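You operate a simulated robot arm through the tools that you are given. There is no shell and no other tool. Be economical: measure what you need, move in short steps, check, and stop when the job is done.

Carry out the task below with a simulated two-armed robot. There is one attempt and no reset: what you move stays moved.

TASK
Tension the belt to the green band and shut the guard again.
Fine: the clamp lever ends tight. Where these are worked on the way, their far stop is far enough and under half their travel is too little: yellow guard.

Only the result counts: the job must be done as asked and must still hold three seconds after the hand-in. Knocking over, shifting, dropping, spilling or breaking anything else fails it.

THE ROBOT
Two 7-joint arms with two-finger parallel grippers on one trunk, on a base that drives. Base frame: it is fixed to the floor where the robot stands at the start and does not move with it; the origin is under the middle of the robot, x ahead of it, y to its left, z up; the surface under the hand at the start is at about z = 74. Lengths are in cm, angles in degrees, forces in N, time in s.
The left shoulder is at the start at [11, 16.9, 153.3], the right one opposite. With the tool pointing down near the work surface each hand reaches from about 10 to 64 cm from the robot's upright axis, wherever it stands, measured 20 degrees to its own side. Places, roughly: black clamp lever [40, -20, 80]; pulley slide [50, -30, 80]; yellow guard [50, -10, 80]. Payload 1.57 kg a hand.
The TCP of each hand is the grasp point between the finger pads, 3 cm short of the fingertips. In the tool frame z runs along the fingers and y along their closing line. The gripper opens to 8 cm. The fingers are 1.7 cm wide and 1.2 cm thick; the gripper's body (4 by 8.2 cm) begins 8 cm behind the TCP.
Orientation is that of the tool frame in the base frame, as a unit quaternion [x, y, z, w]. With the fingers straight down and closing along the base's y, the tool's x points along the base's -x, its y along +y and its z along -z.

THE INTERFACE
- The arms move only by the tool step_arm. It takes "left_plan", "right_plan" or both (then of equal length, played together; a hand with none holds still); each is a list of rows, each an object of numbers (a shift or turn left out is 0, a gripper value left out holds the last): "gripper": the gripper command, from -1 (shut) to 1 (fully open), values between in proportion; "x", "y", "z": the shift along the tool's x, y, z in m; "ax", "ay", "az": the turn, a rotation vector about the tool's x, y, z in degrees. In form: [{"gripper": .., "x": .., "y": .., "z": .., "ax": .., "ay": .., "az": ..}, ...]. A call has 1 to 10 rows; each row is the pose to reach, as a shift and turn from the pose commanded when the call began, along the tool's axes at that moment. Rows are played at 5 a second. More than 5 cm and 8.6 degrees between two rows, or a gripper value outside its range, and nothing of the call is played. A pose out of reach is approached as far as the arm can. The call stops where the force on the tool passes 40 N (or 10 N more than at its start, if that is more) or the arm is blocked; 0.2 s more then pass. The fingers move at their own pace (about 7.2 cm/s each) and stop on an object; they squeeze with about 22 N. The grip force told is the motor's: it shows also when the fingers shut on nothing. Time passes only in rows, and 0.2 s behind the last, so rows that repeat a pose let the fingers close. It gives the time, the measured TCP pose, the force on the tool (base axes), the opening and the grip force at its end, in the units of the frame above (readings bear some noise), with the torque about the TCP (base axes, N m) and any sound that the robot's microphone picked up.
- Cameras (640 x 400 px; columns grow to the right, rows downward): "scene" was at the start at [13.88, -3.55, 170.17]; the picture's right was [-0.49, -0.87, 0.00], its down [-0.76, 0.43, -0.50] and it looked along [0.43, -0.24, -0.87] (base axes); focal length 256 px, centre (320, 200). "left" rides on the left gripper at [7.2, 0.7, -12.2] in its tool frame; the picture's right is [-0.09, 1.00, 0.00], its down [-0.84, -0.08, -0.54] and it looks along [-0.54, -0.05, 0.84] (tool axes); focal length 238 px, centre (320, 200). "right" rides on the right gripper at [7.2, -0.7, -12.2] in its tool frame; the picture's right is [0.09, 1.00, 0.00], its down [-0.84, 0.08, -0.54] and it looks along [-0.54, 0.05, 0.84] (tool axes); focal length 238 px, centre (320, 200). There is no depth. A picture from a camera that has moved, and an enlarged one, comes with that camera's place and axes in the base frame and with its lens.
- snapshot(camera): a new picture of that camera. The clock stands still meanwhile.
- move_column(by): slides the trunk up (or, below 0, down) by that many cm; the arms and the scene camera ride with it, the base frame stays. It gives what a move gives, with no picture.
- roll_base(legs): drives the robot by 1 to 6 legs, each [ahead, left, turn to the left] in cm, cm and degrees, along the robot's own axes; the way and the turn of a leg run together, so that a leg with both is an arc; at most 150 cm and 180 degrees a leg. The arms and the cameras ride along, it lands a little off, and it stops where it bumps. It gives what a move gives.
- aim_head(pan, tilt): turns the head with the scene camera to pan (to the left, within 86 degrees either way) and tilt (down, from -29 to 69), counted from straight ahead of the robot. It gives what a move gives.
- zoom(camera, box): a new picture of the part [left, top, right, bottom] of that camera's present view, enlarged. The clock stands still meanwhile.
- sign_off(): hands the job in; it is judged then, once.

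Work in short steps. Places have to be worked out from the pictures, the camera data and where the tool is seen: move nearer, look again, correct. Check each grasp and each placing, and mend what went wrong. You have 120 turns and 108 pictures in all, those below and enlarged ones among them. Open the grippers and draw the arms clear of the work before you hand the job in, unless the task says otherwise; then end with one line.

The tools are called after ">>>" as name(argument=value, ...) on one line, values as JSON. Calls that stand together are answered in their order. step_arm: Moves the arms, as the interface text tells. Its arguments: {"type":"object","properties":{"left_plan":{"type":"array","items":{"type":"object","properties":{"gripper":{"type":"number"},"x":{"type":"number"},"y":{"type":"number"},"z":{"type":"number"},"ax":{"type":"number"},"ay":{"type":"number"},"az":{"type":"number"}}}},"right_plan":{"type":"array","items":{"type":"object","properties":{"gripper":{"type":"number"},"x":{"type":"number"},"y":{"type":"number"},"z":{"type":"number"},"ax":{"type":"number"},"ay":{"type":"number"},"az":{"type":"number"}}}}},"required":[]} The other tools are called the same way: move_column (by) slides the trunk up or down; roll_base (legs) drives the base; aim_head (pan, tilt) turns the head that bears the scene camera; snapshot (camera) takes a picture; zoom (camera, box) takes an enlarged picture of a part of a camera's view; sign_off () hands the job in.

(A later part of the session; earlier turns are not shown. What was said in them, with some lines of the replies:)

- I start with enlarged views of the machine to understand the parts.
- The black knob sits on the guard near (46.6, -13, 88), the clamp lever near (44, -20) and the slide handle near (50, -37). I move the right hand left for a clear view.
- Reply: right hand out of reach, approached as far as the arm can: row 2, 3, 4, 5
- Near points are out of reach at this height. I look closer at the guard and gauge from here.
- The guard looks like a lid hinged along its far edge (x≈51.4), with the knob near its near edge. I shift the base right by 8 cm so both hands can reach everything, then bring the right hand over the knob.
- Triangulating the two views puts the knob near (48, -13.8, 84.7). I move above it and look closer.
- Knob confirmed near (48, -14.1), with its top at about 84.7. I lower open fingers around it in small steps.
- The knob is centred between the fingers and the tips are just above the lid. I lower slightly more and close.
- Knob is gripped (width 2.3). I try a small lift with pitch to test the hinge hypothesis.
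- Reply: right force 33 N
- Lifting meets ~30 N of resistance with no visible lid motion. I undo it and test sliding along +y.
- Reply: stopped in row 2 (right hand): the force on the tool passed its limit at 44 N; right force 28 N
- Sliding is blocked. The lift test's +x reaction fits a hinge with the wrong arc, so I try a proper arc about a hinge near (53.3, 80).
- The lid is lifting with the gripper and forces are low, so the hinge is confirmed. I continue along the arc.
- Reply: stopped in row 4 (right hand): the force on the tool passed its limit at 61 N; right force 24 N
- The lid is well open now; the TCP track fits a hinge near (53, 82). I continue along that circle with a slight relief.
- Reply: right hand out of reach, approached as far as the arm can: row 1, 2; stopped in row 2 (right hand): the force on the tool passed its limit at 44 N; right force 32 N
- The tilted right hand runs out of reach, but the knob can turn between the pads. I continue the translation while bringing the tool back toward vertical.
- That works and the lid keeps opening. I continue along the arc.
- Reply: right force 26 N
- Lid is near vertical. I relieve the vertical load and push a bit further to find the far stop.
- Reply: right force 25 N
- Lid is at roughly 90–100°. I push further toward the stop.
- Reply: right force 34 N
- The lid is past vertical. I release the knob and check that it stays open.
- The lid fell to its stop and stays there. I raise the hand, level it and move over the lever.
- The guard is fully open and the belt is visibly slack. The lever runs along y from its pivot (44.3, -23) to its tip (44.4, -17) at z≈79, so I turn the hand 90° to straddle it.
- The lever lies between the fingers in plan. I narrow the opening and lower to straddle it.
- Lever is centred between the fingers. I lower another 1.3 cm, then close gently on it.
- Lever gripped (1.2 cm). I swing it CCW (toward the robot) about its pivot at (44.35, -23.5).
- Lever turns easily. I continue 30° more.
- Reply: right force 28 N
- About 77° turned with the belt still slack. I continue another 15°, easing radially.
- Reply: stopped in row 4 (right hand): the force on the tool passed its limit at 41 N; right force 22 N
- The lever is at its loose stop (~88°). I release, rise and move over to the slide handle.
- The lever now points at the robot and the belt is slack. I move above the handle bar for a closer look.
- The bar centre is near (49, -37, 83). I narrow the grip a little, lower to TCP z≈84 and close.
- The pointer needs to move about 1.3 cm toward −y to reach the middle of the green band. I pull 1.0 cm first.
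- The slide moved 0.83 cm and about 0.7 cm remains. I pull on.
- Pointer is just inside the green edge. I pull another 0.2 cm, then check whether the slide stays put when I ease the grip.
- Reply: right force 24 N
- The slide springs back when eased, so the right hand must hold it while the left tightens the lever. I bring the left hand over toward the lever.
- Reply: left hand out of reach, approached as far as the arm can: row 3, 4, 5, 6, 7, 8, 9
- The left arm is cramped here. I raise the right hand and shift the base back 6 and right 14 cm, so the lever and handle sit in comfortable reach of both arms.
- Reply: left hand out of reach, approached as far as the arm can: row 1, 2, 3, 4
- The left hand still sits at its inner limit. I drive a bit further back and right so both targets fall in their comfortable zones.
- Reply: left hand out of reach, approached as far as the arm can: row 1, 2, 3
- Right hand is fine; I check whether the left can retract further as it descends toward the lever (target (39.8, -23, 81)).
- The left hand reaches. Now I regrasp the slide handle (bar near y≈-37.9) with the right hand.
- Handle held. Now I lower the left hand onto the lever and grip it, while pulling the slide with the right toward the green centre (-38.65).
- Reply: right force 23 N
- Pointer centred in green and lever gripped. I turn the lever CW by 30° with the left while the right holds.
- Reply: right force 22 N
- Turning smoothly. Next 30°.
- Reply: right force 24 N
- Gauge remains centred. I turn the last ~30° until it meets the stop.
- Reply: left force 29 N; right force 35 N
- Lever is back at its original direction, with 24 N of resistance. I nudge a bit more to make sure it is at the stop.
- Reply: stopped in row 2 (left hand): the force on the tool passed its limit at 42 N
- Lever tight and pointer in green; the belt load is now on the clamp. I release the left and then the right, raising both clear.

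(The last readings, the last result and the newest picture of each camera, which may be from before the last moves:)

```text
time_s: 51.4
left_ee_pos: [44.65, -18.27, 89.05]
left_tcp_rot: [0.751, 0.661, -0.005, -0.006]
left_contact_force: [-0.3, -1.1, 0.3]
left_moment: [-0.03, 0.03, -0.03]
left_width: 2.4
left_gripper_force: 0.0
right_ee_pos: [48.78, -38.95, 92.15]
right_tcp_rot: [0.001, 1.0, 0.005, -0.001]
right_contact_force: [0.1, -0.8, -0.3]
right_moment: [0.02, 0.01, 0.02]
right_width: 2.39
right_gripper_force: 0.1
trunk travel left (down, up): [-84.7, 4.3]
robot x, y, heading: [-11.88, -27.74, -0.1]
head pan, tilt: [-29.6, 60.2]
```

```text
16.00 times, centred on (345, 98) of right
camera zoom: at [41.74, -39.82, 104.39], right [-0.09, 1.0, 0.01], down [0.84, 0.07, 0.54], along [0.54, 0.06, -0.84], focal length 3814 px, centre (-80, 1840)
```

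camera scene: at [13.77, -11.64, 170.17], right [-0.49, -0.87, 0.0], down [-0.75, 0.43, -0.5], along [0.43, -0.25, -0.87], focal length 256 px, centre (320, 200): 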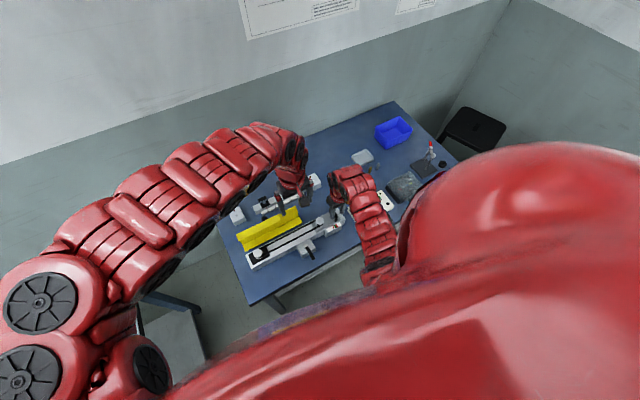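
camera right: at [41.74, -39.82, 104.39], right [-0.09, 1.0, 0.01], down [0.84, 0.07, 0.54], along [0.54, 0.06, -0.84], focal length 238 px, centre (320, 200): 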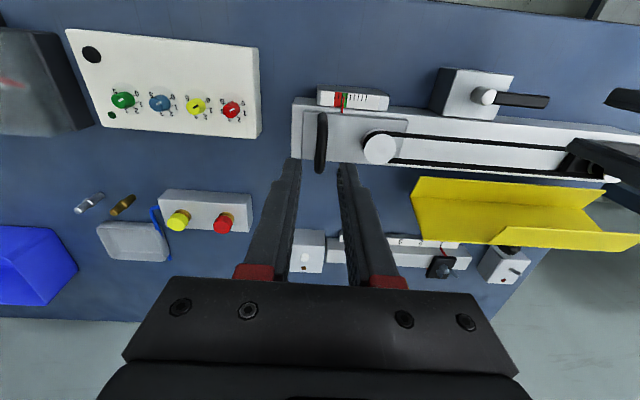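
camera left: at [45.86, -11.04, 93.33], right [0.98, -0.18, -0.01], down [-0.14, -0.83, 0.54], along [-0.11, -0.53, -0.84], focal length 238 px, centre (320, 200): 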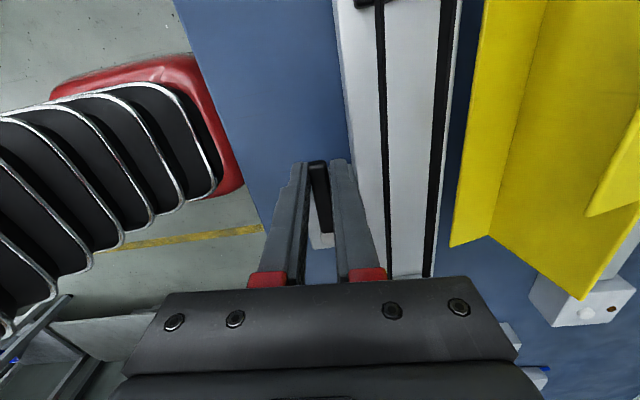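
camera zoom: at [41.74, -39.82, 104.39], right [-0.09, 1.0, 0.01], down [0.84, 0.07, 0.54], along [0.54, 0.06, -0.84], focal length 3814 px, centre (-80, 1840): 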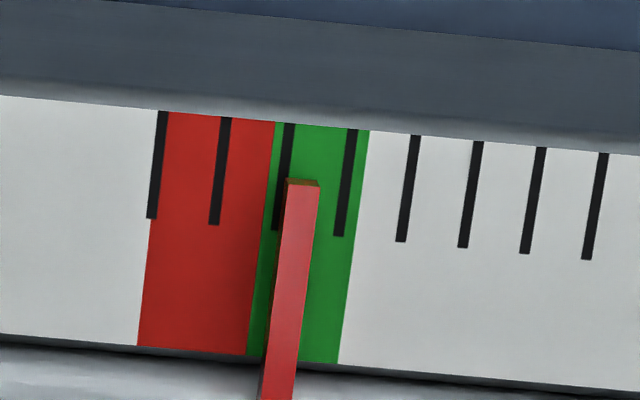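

The pointer is well inside the green band. Now for the guard: I raise both hands, move the left aside and drive back near the original spot so the right hand can regrasp the knob.

>>> step_arm(left_plan=[{"z": -0.04}, {"z": -0.08}, {"z": -0.12}, {"z": -0.15, "x": 0.04}, {"z": -0.18, "x": 0.08}, {"z": -0.2, "x": 0.12}, {"z": -0.2, "x": 0.16}], right_plan=[{"z": -0.04}, {"z": -0.08}, {"z": -0.1}, {"z": -0.1}, {"z": -0.1}, {"z": -0.1}, {"z": -0.1}])

>>> roll_base(legs=[[0, 20, 0], [12, 0, 0]])

```text
time_s: 53.0
left_ee_pos: [50.64, -1.69, 108.05]
left_tcp_rot: [0.751, 0.661, -0.006, -0.008]
left_contact_force: [0.7, 0.8, 0.1]
left_moment: [-0.05, -0.01, 0.0]
left_width: 2.41
left_gripper_force: 0.0
left hand out of reach, approached as far as the arm can: row 2, 3, 4, 5, 6, 7
right_ee_pos: [48.89, -38.76, 102.16]
right_tcp_rot: [0.001, 1.0, 0.005, -0.002]
right_contact_force: [0.0, 0.7, 0.2]
right_moment: [0.0, -0.01, 0.0]
right_width: 2.38
right_gripper_force: 0.0
trunk travel left (down, up): [-84.7, 4.3]
robot x, y, heading: [-11.97, -27.6, -0.3]
head pan, tilt: [-29.6, 60.2]
```

```text
time_s: 55.4
left_ee_pos: [62.78, 17.78, 108.12]
left_tcp_rot: [0.751, 0.66, -0.005, -0.007]
left_contact_force: [-1.0, -0.3, 0.3]
left_moment: [0.04, -0.01, 0.0]
left_width: 2.39
left_gripper_force: 0.2
right_ee_pos: [60.77, -19.17, 102.16]
right_tcp_rot: [0.002, 1.0, 0.005, -0.002]
right_contact_force: [-1.6, -0.4, 0.4]
right_moment: [0.03, 0.01, 0.03]
right_width: 2.41
right_gripper_force: 0.0
trunk travel left (down, up): [-84.7, 4.3]
robot x, y, heading: [0.06, -7.86, -0.1]
head pan, tilt: [-29.6, 60.2]
```

Now I position the right hand over the knob, at about (58.5, -14, 94), and look.

>>> step_arm(right_plan=[{"y": 0.026, "x": 0.01, "z": 0.03, "gripper": 0.5}, {"y": 0.052, "x": 0.023, "z": 0.06, "gripper": 0.5}, {"y": 0.052, "x": 0.023, "z": 0.08, "gripper": 0.5}])

>>> snapshot(camera="right")

>>> zoom(camera="scene", box=[220, 170, 400, 282])

```text
time_s: 56.2
left_ee_pos: [62.82, 17.68, 107.98]
left_tcp_rot: [0.751, 0.66, -0.006, -0.008]
left_contact_force: [0.0, 0.3, 0.5]
left_moment: [-0.01, 0.01, 0.03]
left_width: 2.38
left_gripper_force: 0.0
right_ee_pos: [58.65, -14.0, 94.06]
right_tcp_rot: [0.002, 1.0, 0.005, -0.002]
right_contact_force: [-0.8, -0.1, 0.5]
right_moment: [0.02, 0.01, -0.02]
right_width: 6.0
right_gripper_force: 0.0
trunk travel left (down, up): [-84.7, 4.3]
robot x, y, heading: [0.06, -7.89, -0.2]
head pan, tilt: [-29.6, 60.2]
```

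```text
43 pictures are left
camera right: at [51.52, -14.96, 106.28], right [-0.09, 1.0, 0.01], down [0.84, 0.07, 0.54], along [0.54, 0.06, -0.84], focal length 238 px, centre (320, 200)
```

right: 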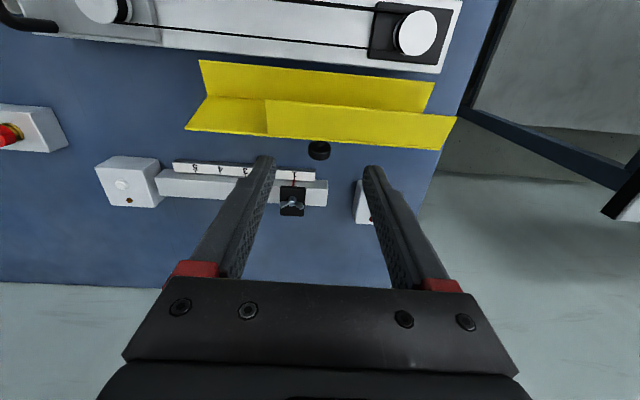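

```text
3.56 times, centred on (310, 226) of scene
camera zoom: at [13.89, -11.62, 170.16], right [-0.5, -0.87, 0.0], down [-0.75, 0.43, -0.5], along [0.43, -0.25, -0.87], focal length 912 px, centre (356, 108)
```

zoom: 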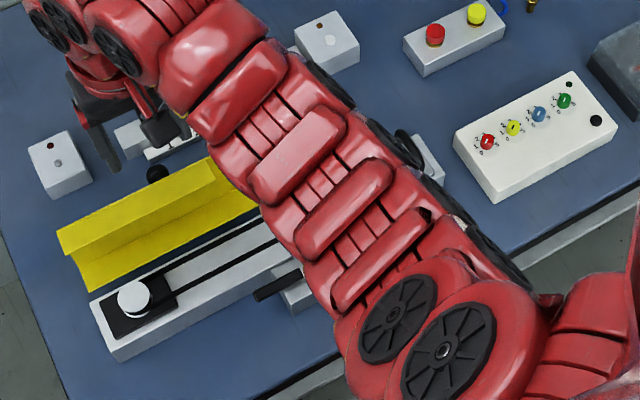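

Knob is now at about (59.9, -14, 84.3). I lower open fingers around it and grip.

>>> step_arm(right_plan=[{"x": -0.011, "z": 0.03}, {"x": -0.011, "z": 0.06}, {"x": -0.011, "z": 0.083}, {"x": -0.011, "z": 0.083, "gripper": -1}, {"x": -0.011, "z": 0.083, "gripper": -1}, {"x": -0.011, "z": 0.083, "gripper": -1}])

>>> snapshot(camera="right")

```text
time_s: 57.6
left_ee_pos: [62.79, 17.87, 107.97]
left_tcp_rot: [0.752, 0.66, -0.006, -0.007]
left_contact_force: [-0.1, -1.5, 0.0]
left_moment: [-0.01, 0.02, 0.0]
left_width: 2.41
left_gripper_force: 0.1
right_ee_pos: [59.69, -13.96, 85.74]
right_tcp_rot: [0.003, 1.0, 0.006, -0.002]
right_contact_force: [2.3, 2.8, -3.7]
right_moment: [0.07, -0.34, 0.07]
right_width: 2.22
right_gripper_force: 34.8
trunk travel left (down, up): [-84.7, 4.3]
robot x, y, heading: [-0.31, -8.18, -0.2]
head pan, tilt: [-29.6, 60.2]
```

```text
41 pictures are left
camera right: at [52.62, -14.77, 98.02], right [-0.09, 1.0, 0.01], down [0.84, 0.07, 0.54], along [0.54, 0.06, -0.84], focal length 238 px, centre (320, 200)
```

right: 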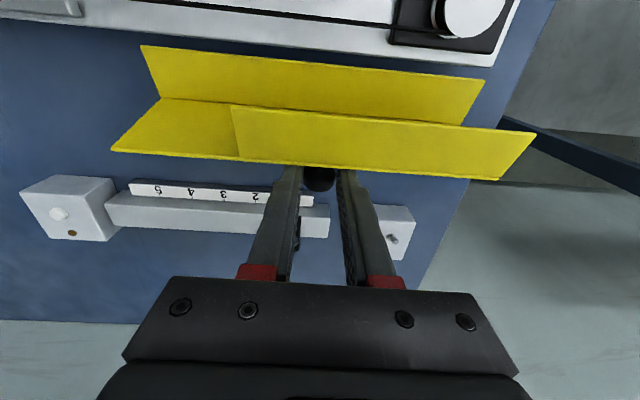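

Knob gripped. Re-fitting all points gives a hinge near (53.8, 80.2) with knob radius ~7.1, so I follow that arc back.

>>> step_arm(right_plan=[{"x": 0.0037, "z": -0.0053}, {"x": 0.0087, "z": -0.0108}, {"x": 0.0142, "z": -0.0158}, {"x": 0.0202, "z": -0.0201}])

>>> snapshot(camera="right")

```text
time_s: 58.8
left_ee_pos: [62.8, 17.76, 108.04]
left_tcp_rot: [0.752, 0.659, -0.006, -0.008]
left_contact_force: [0.0, -0.6, -1.1]
left_moment: [-0.01, 0.01, 0.01]
left_width: 2.39
left_gripper_force: 0.1
right_ee_pos: [58.12, -13.98, 88.1]
right_tcp_rot: [0.001, 1.0, 0.006, 0.003]
right_contact_force: [2.8, 0.9, 3.1]
right_moment: [0.15, -0.04, 0.04]
right_width: 0.01
right_gripper_force: 21.7
trunk travel left (down, up): [-84.7, 4.3]
robot x, y, heading: [-0.26, -7.85, -0.3]
head pan, tilt: [-29.6, 60.2]
stopped in row 4 (right hand): the force on the tool passed its limit at 41 N (the readings are from after the stop); the commanded pose is now the measured one
```

```text
40 pictures are left
camera right: at [50.83, -14.81, 100.24], right [-0.09, 1.0, 0.01], down [0.83, 0.07, 0.55], along [0.55, 0.06, -0.84], focal length 238 px, centre (320, 200)
```

right: 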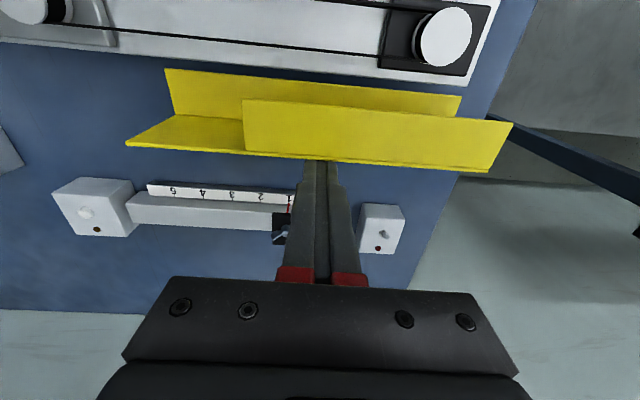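

The grip slipped off the knob and the closed fingers are now behind the lid. I use that: sidestep to y≈-18.5 (clear of the knob) and push the lid from behind toward the robot.

>>> step_arm(right_plan=[{"x": -0.01, "z": -0.01}, {"x": -0.02, "z": -0.03}, {"x": -0.02, "z": -0.03, "y": -0.045}, {"x": -0.02, "z": 0.0, "y": -0.045}, {"x": -0.02, "z": 0.015, "y": -0.045}])

>>> snapshot(camera="right")

```text
time_s: 60.0
left_ee_pos: [62.81, 17.83, 107.97]
left_tcp_rot: [0.751, 0.66, -0.006, -0.007]
left_contact_force: [-0.4, -0.2, 0.4]
left_moment: [-0.05, 0.02, 0.0]
left_width: 2.42
left_gripper_force: 0.1
right_ee_pos: [60.16, -18.54, 86.48]
right_tcp_rot: [0.002, 1.0, 0.006, 0.003]
right_contact_force: [-0.2, -0.7, 0.1]
right_moment: [-0.01, 0.0, 0.0]
right_width: 0.0
right_gripper_force: 21.2
trunk travel left (down, up): [-84.7, 4.3]
robot x, y, heading: [-0.06, -7.68, -0.2]
head pan, tilt: [-29.6, 60.2]
```

```text
39 pictures are left
camera right: at [52.91, -19.31, 98.62], right [-0.09, 1.0, 0.01], down [0.83, 0.07, 0.55], along [0.54, 0.06, -0.84], focal length 238 px, centre (320, 200)
```

right: 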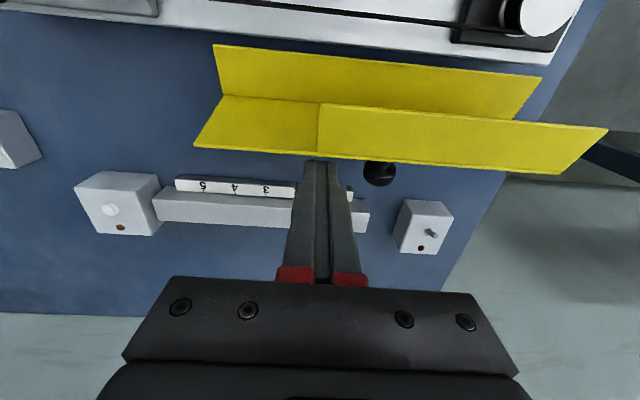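

Fingers are behind the lid, right of the knob. I push toward the robot.

>>> step_arm(right_plan=[{"x": 0.01}, {"x": 0.02}, {"x": 0.03}, {"x": 0.04}])

>>> snapshot(camera="right")

```text
time_s: 61.0
left_ee_pos: [62.9, 17.66, 108.14]
left_tcp_rot: [0.751, 0.66, -0.004, -0.007]
left_contact_force: [0.0, 0.5, -0.3]
left_moment: [-0.02, 0.0, 0.0]
left_width: 2.42
left_gripper_force: 0.1
right_ee_pos: [56.15, -18.3, 86.55]
right_tcp_rot: [0.002, 1.0, 0.006, 0.002]
right_contact_force: [3.5, 0.6, 4.7]
right_moment: [-0.01, -0.07, -0.02]
right_width: 0.01
right_gripper_force: 21.6
trunk travel left (down, up): [-84.7, 4.3]
robot x, y, heading: [0.08, -7.93, -0.1]
head pan, tilt: [-29.6, 60.2]
```

```text
38 pictures are left
camera right: at [48.82, -19.26, 98.75], right [-0.09, 1.0, 0.01], down [0.83, 0.07, 0.55], along [0.54, 0.06, -0.84], focal length 238 px, centre (320, 200)
```

right: 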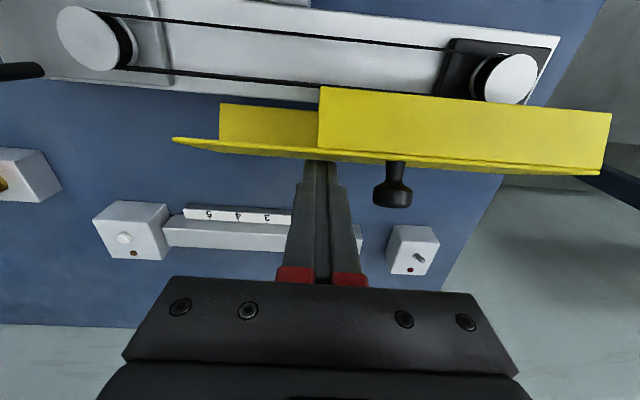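

Lid is nearly vertical with only ~5 N. I keep pushing, rising slightly.

>>> step_arm(right_plan=[{"x": 0.01, "z": -0.005}, {"x": 0.02, "z": -0.01}, {"x": 0.03, "z": -0.013}, {"x": 0.04, "z": -0.016}])

>>> snapshot(camera="right")

```text
time_s: 62.0
left_ee_pos: [62.8, 17.78, 108.05]
left_tcp_rot: [0.752, 0.66, -0.005, -0.007]
left_contact_force: [-0.2, 0.6, -1.1]
left_moment: [-0.01, 0.03, -0.01]
left_width: 2.4
left_gripper_force: 0.0
right_ee_pos: [52.13, -18.44, 88.01]
right_tcp_rot: [0.001, 1.0, 0.006, 0.001]
right_contact_force: [0.3, 0.0, -0.5]
right_moment: [0.01, -0.03, -0.02]
right_width: 0.03
right_gripper_force: 21.1
trunk travel left (down, up): [-84.7, 4.3]
robot x, y, heading: [0.05, -7.98, -0.4]
head pan, tilt: [-29.6, 60.2]
```

```text
37 pictures are left
camera right: at [44.73, -19.3, 100.18], right [-0.09, 1.0, 0.01], down [0.84, 0.07, 0.55], along [0.54, 0.06, -0.84], focal length 238 px, centre (320, 200)
```

right: 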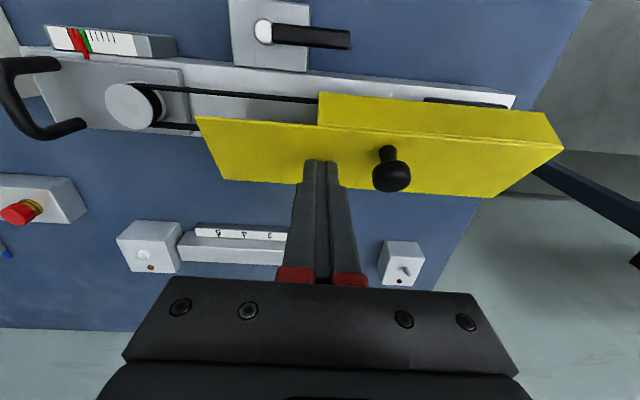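

Lid is at ~40°. I move over its upper part and press it down gently.

>>> step_arm(right_plan=[{"x": 0.015, "z": -0.01}, {"x": 0.03, "z": -0.015}, {"x": 0.042, "z": -0.01}, {"x": 0.045, "z": 0.0}])

>>> snapshot(camera="right")

```text
time_s: 63.0
left_ee_pos: [62.73, 17.7, 108.08]
left_tcp_rot: [0.751, 0.66, -0.006, -0.008]
left_contact_force: [0.0, -0.2, 0.4]
left_moment: [-0.01, 0.01, 0.0]
left_width: 2.4
left_gripper_force: 0.1
right_ee_pos: [47.41, -18.5, 88.02]
right_tcp_rot: [0.002, 1.0, 0.007, 0.001]
right_contact_force: [-0.3, -0.1, 0.3]
right_moment: [0.01, 0.0, -0.02]
right_width: 0.02
right_gripper_force: 21.5
trunk travel left (down, up): [-84.7, 4.3]
robot x, y, heading: [0.01, -8.01, -0.1]
head pan, tilt: [-29.6, 60.2]
```

```text
36 pictures are left
camera right: at [40.18, -19.35, 100.22], right [-0.09, 1.0, 0.01], down [0.83, 0.07, 0.55], along [0.54, 0.06, -0.84], focal length 238 px, centre (320, 200)
```

right: 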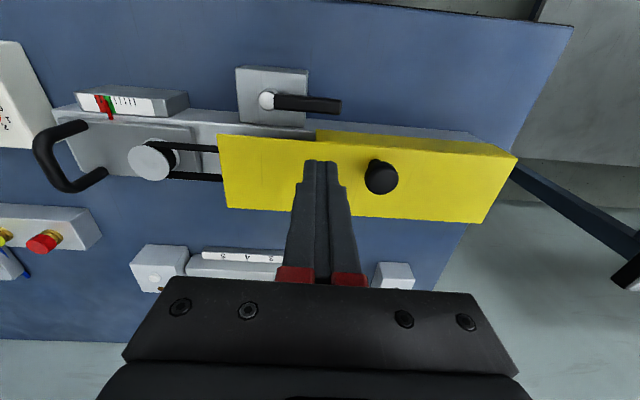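

The lid has settled shut. I press lightly to confirm it is fully seated.

>>> step_arm(right_plan=[{"z": 0.01}, {"z": 0.02}, {"z": 0.026}, {"z": 0.029}])

```text
time_s: 64.0
left_ee_pos: [62.66, 17.75, 108.2]
left_tcp_rot: [0.752, 0.66, -0.005, -0.006]
left_contact_force: [-0.2, -0.3, 0.3]
left_moment: [0.02, 0.01, 0.0]
left_width: 2.42
left_gripper_force: 0.1
right_ee_pos: [47.36, -18.31, 85.54]
right_tcp_rot: [0.002, 1.0, 0.006, 0.004]
right_contact_force: [-4.4, -2.3, 31.0]
right_moment: [-0.16, 0.36, 0.16]
right_width: 0.0
right_gripper_force: 20.9
trunk travel left (down, up): [-84.7, 4.3]
robot x, y, heading: [0.55, -7.83, -0.2]
head pan, tilt: [-29.6, 60.2]
```

Seated, with 31 N of reaction at lid height z≈82.5. I raise the right hand, open it and move clear before a final check.

>>> step_arm(right_plan=[{"z": -0.03}, {"z": -0.07, "gripper": 1}, {"z": -0.11, "gripper": 1}, {"z": -0.15, "gripper": 1}, {"z": -0.16, "y": -0.045}, {"z": -0.16, "y": -0.09}, {"z": -0.16, "y": -0.135}, {"z": -0.16, "y": -0.18}], left_plan=[{"gripper": 1}, {"gripper": 1}, {"gripper": 1}, {"gripper": 1}, {"gripper": 1}, {"gripper": 1}, {"gripper": 1}, {"gripper": 1}])

>>> snapshot(camera="right")

>>> zoom(camera="scene", box=[220, 170, 400, 282])

```text
time_s: 65.8
left_ee_pos: [62.82, 17.63, 108.08]
left_tcp_rot: [0.751, 0.66, -0.005, -0.008]
left_contact_force: [0.5, 0.6, 0.5]
left_moment: [0.02, 0.0, 0.01]
left_width: 7.98
left_gripper_force: 0.1
right_ee_pos: [47.53, -36.57, 101.16]
right_tcp_rot: [0.003, 1.0, 0.007, 0.002]
right_contact_force: [-0.2, -0.5, 0.1]
right_moment: [0.0, 0.02, 0.01]
right_width: 8.02
right_gripper_force: 0.1
trunk travel left (down, up): [-84.7, 4.3]
robot x, y, heading: [0.13, -8.27, -0.1]
head pan, tilt: [-29.6, 60.2]
```

```text
35 pictures are left
camera right: at [40.25, -37.47, 113.13], right [-0.09, 1.0, 0.01], down [0.83, 0.07, 0.55], along [0.54, 0.06, -0.84], focal length 238 px, centre (320, 200)
```

right: 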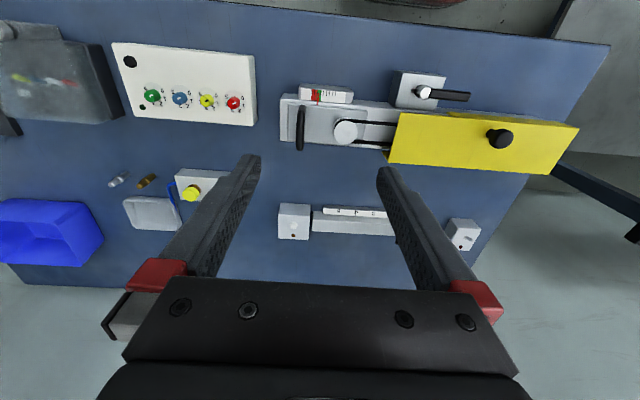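

```text
3.56 times, centred on (310, 226) of scene
camera zoom: at [13.77, -11.72, 170.17], right [-0.5, -0.87, 0.0], down [-0.75, 0.43, -0.5], along [0.43, -0.25, -0.87], focal length 912 px, centre (356, 108)
```

zoom: 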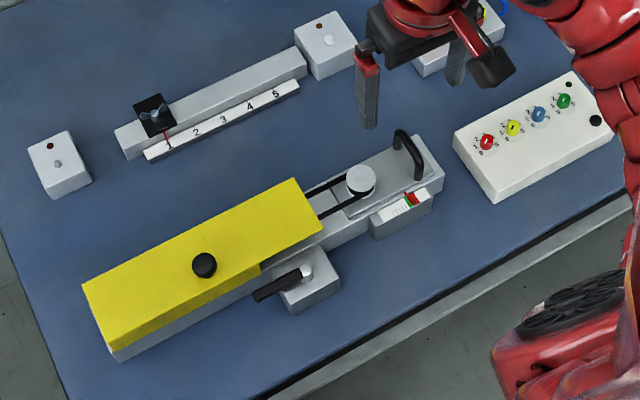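

Guard shut and lever in its tight position. I take a final close look at the gauge.

>>> zoom(camera="right", box=[300, 78, 348, 108])

>>> zoom(camera="scene", box=[320, 215, 352, 240])

```text
13.33 times, centred on (324, 93) of right
camera zoom: at [40.25, -37.47, 113.13], right [-0.09, 1.0, 0.01], down [0.83, 0.07, 0.55], along [0.54, 0.06, -0.84], focal length 3178 px, centre (267, 1627)
```

zoom: 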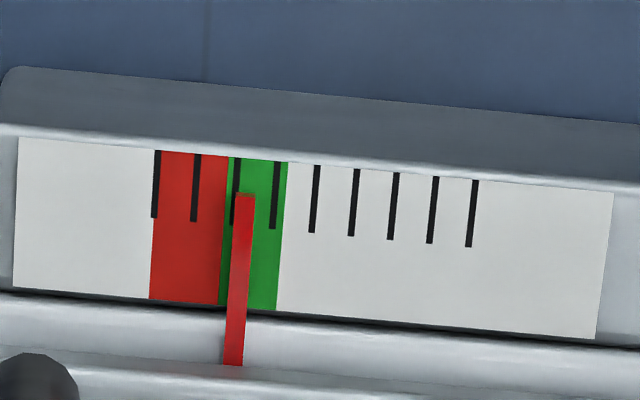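

```text
16.00 times, centred on (336, 228) of scene
camera zoom: at [13.77, -11.72, 170.17], right [-0.5, -0.87, 0.0], down [-0.75, 0.43, -0.5], along [0.43, -0.25, -0.87], focal length 4104 px, centre (64, -240)
```

zoom: 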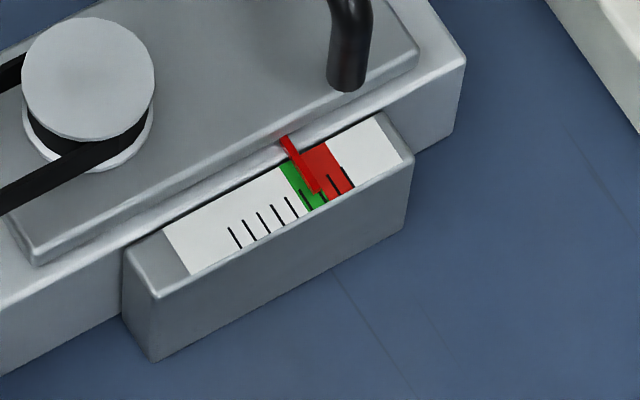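

The clamp lever is tight and the guard is fully shut. The pointer sits inside the green band, about a third of the way in from the red side. Both hands are open and clear, so I hand in.

>>> sign_off()

```text
The job is handed in.
```

The belt is tensioned with the pointer inside the green band (toward its red side), the clamp lever is tight, the guard is shut, and both arms are clear of the work.
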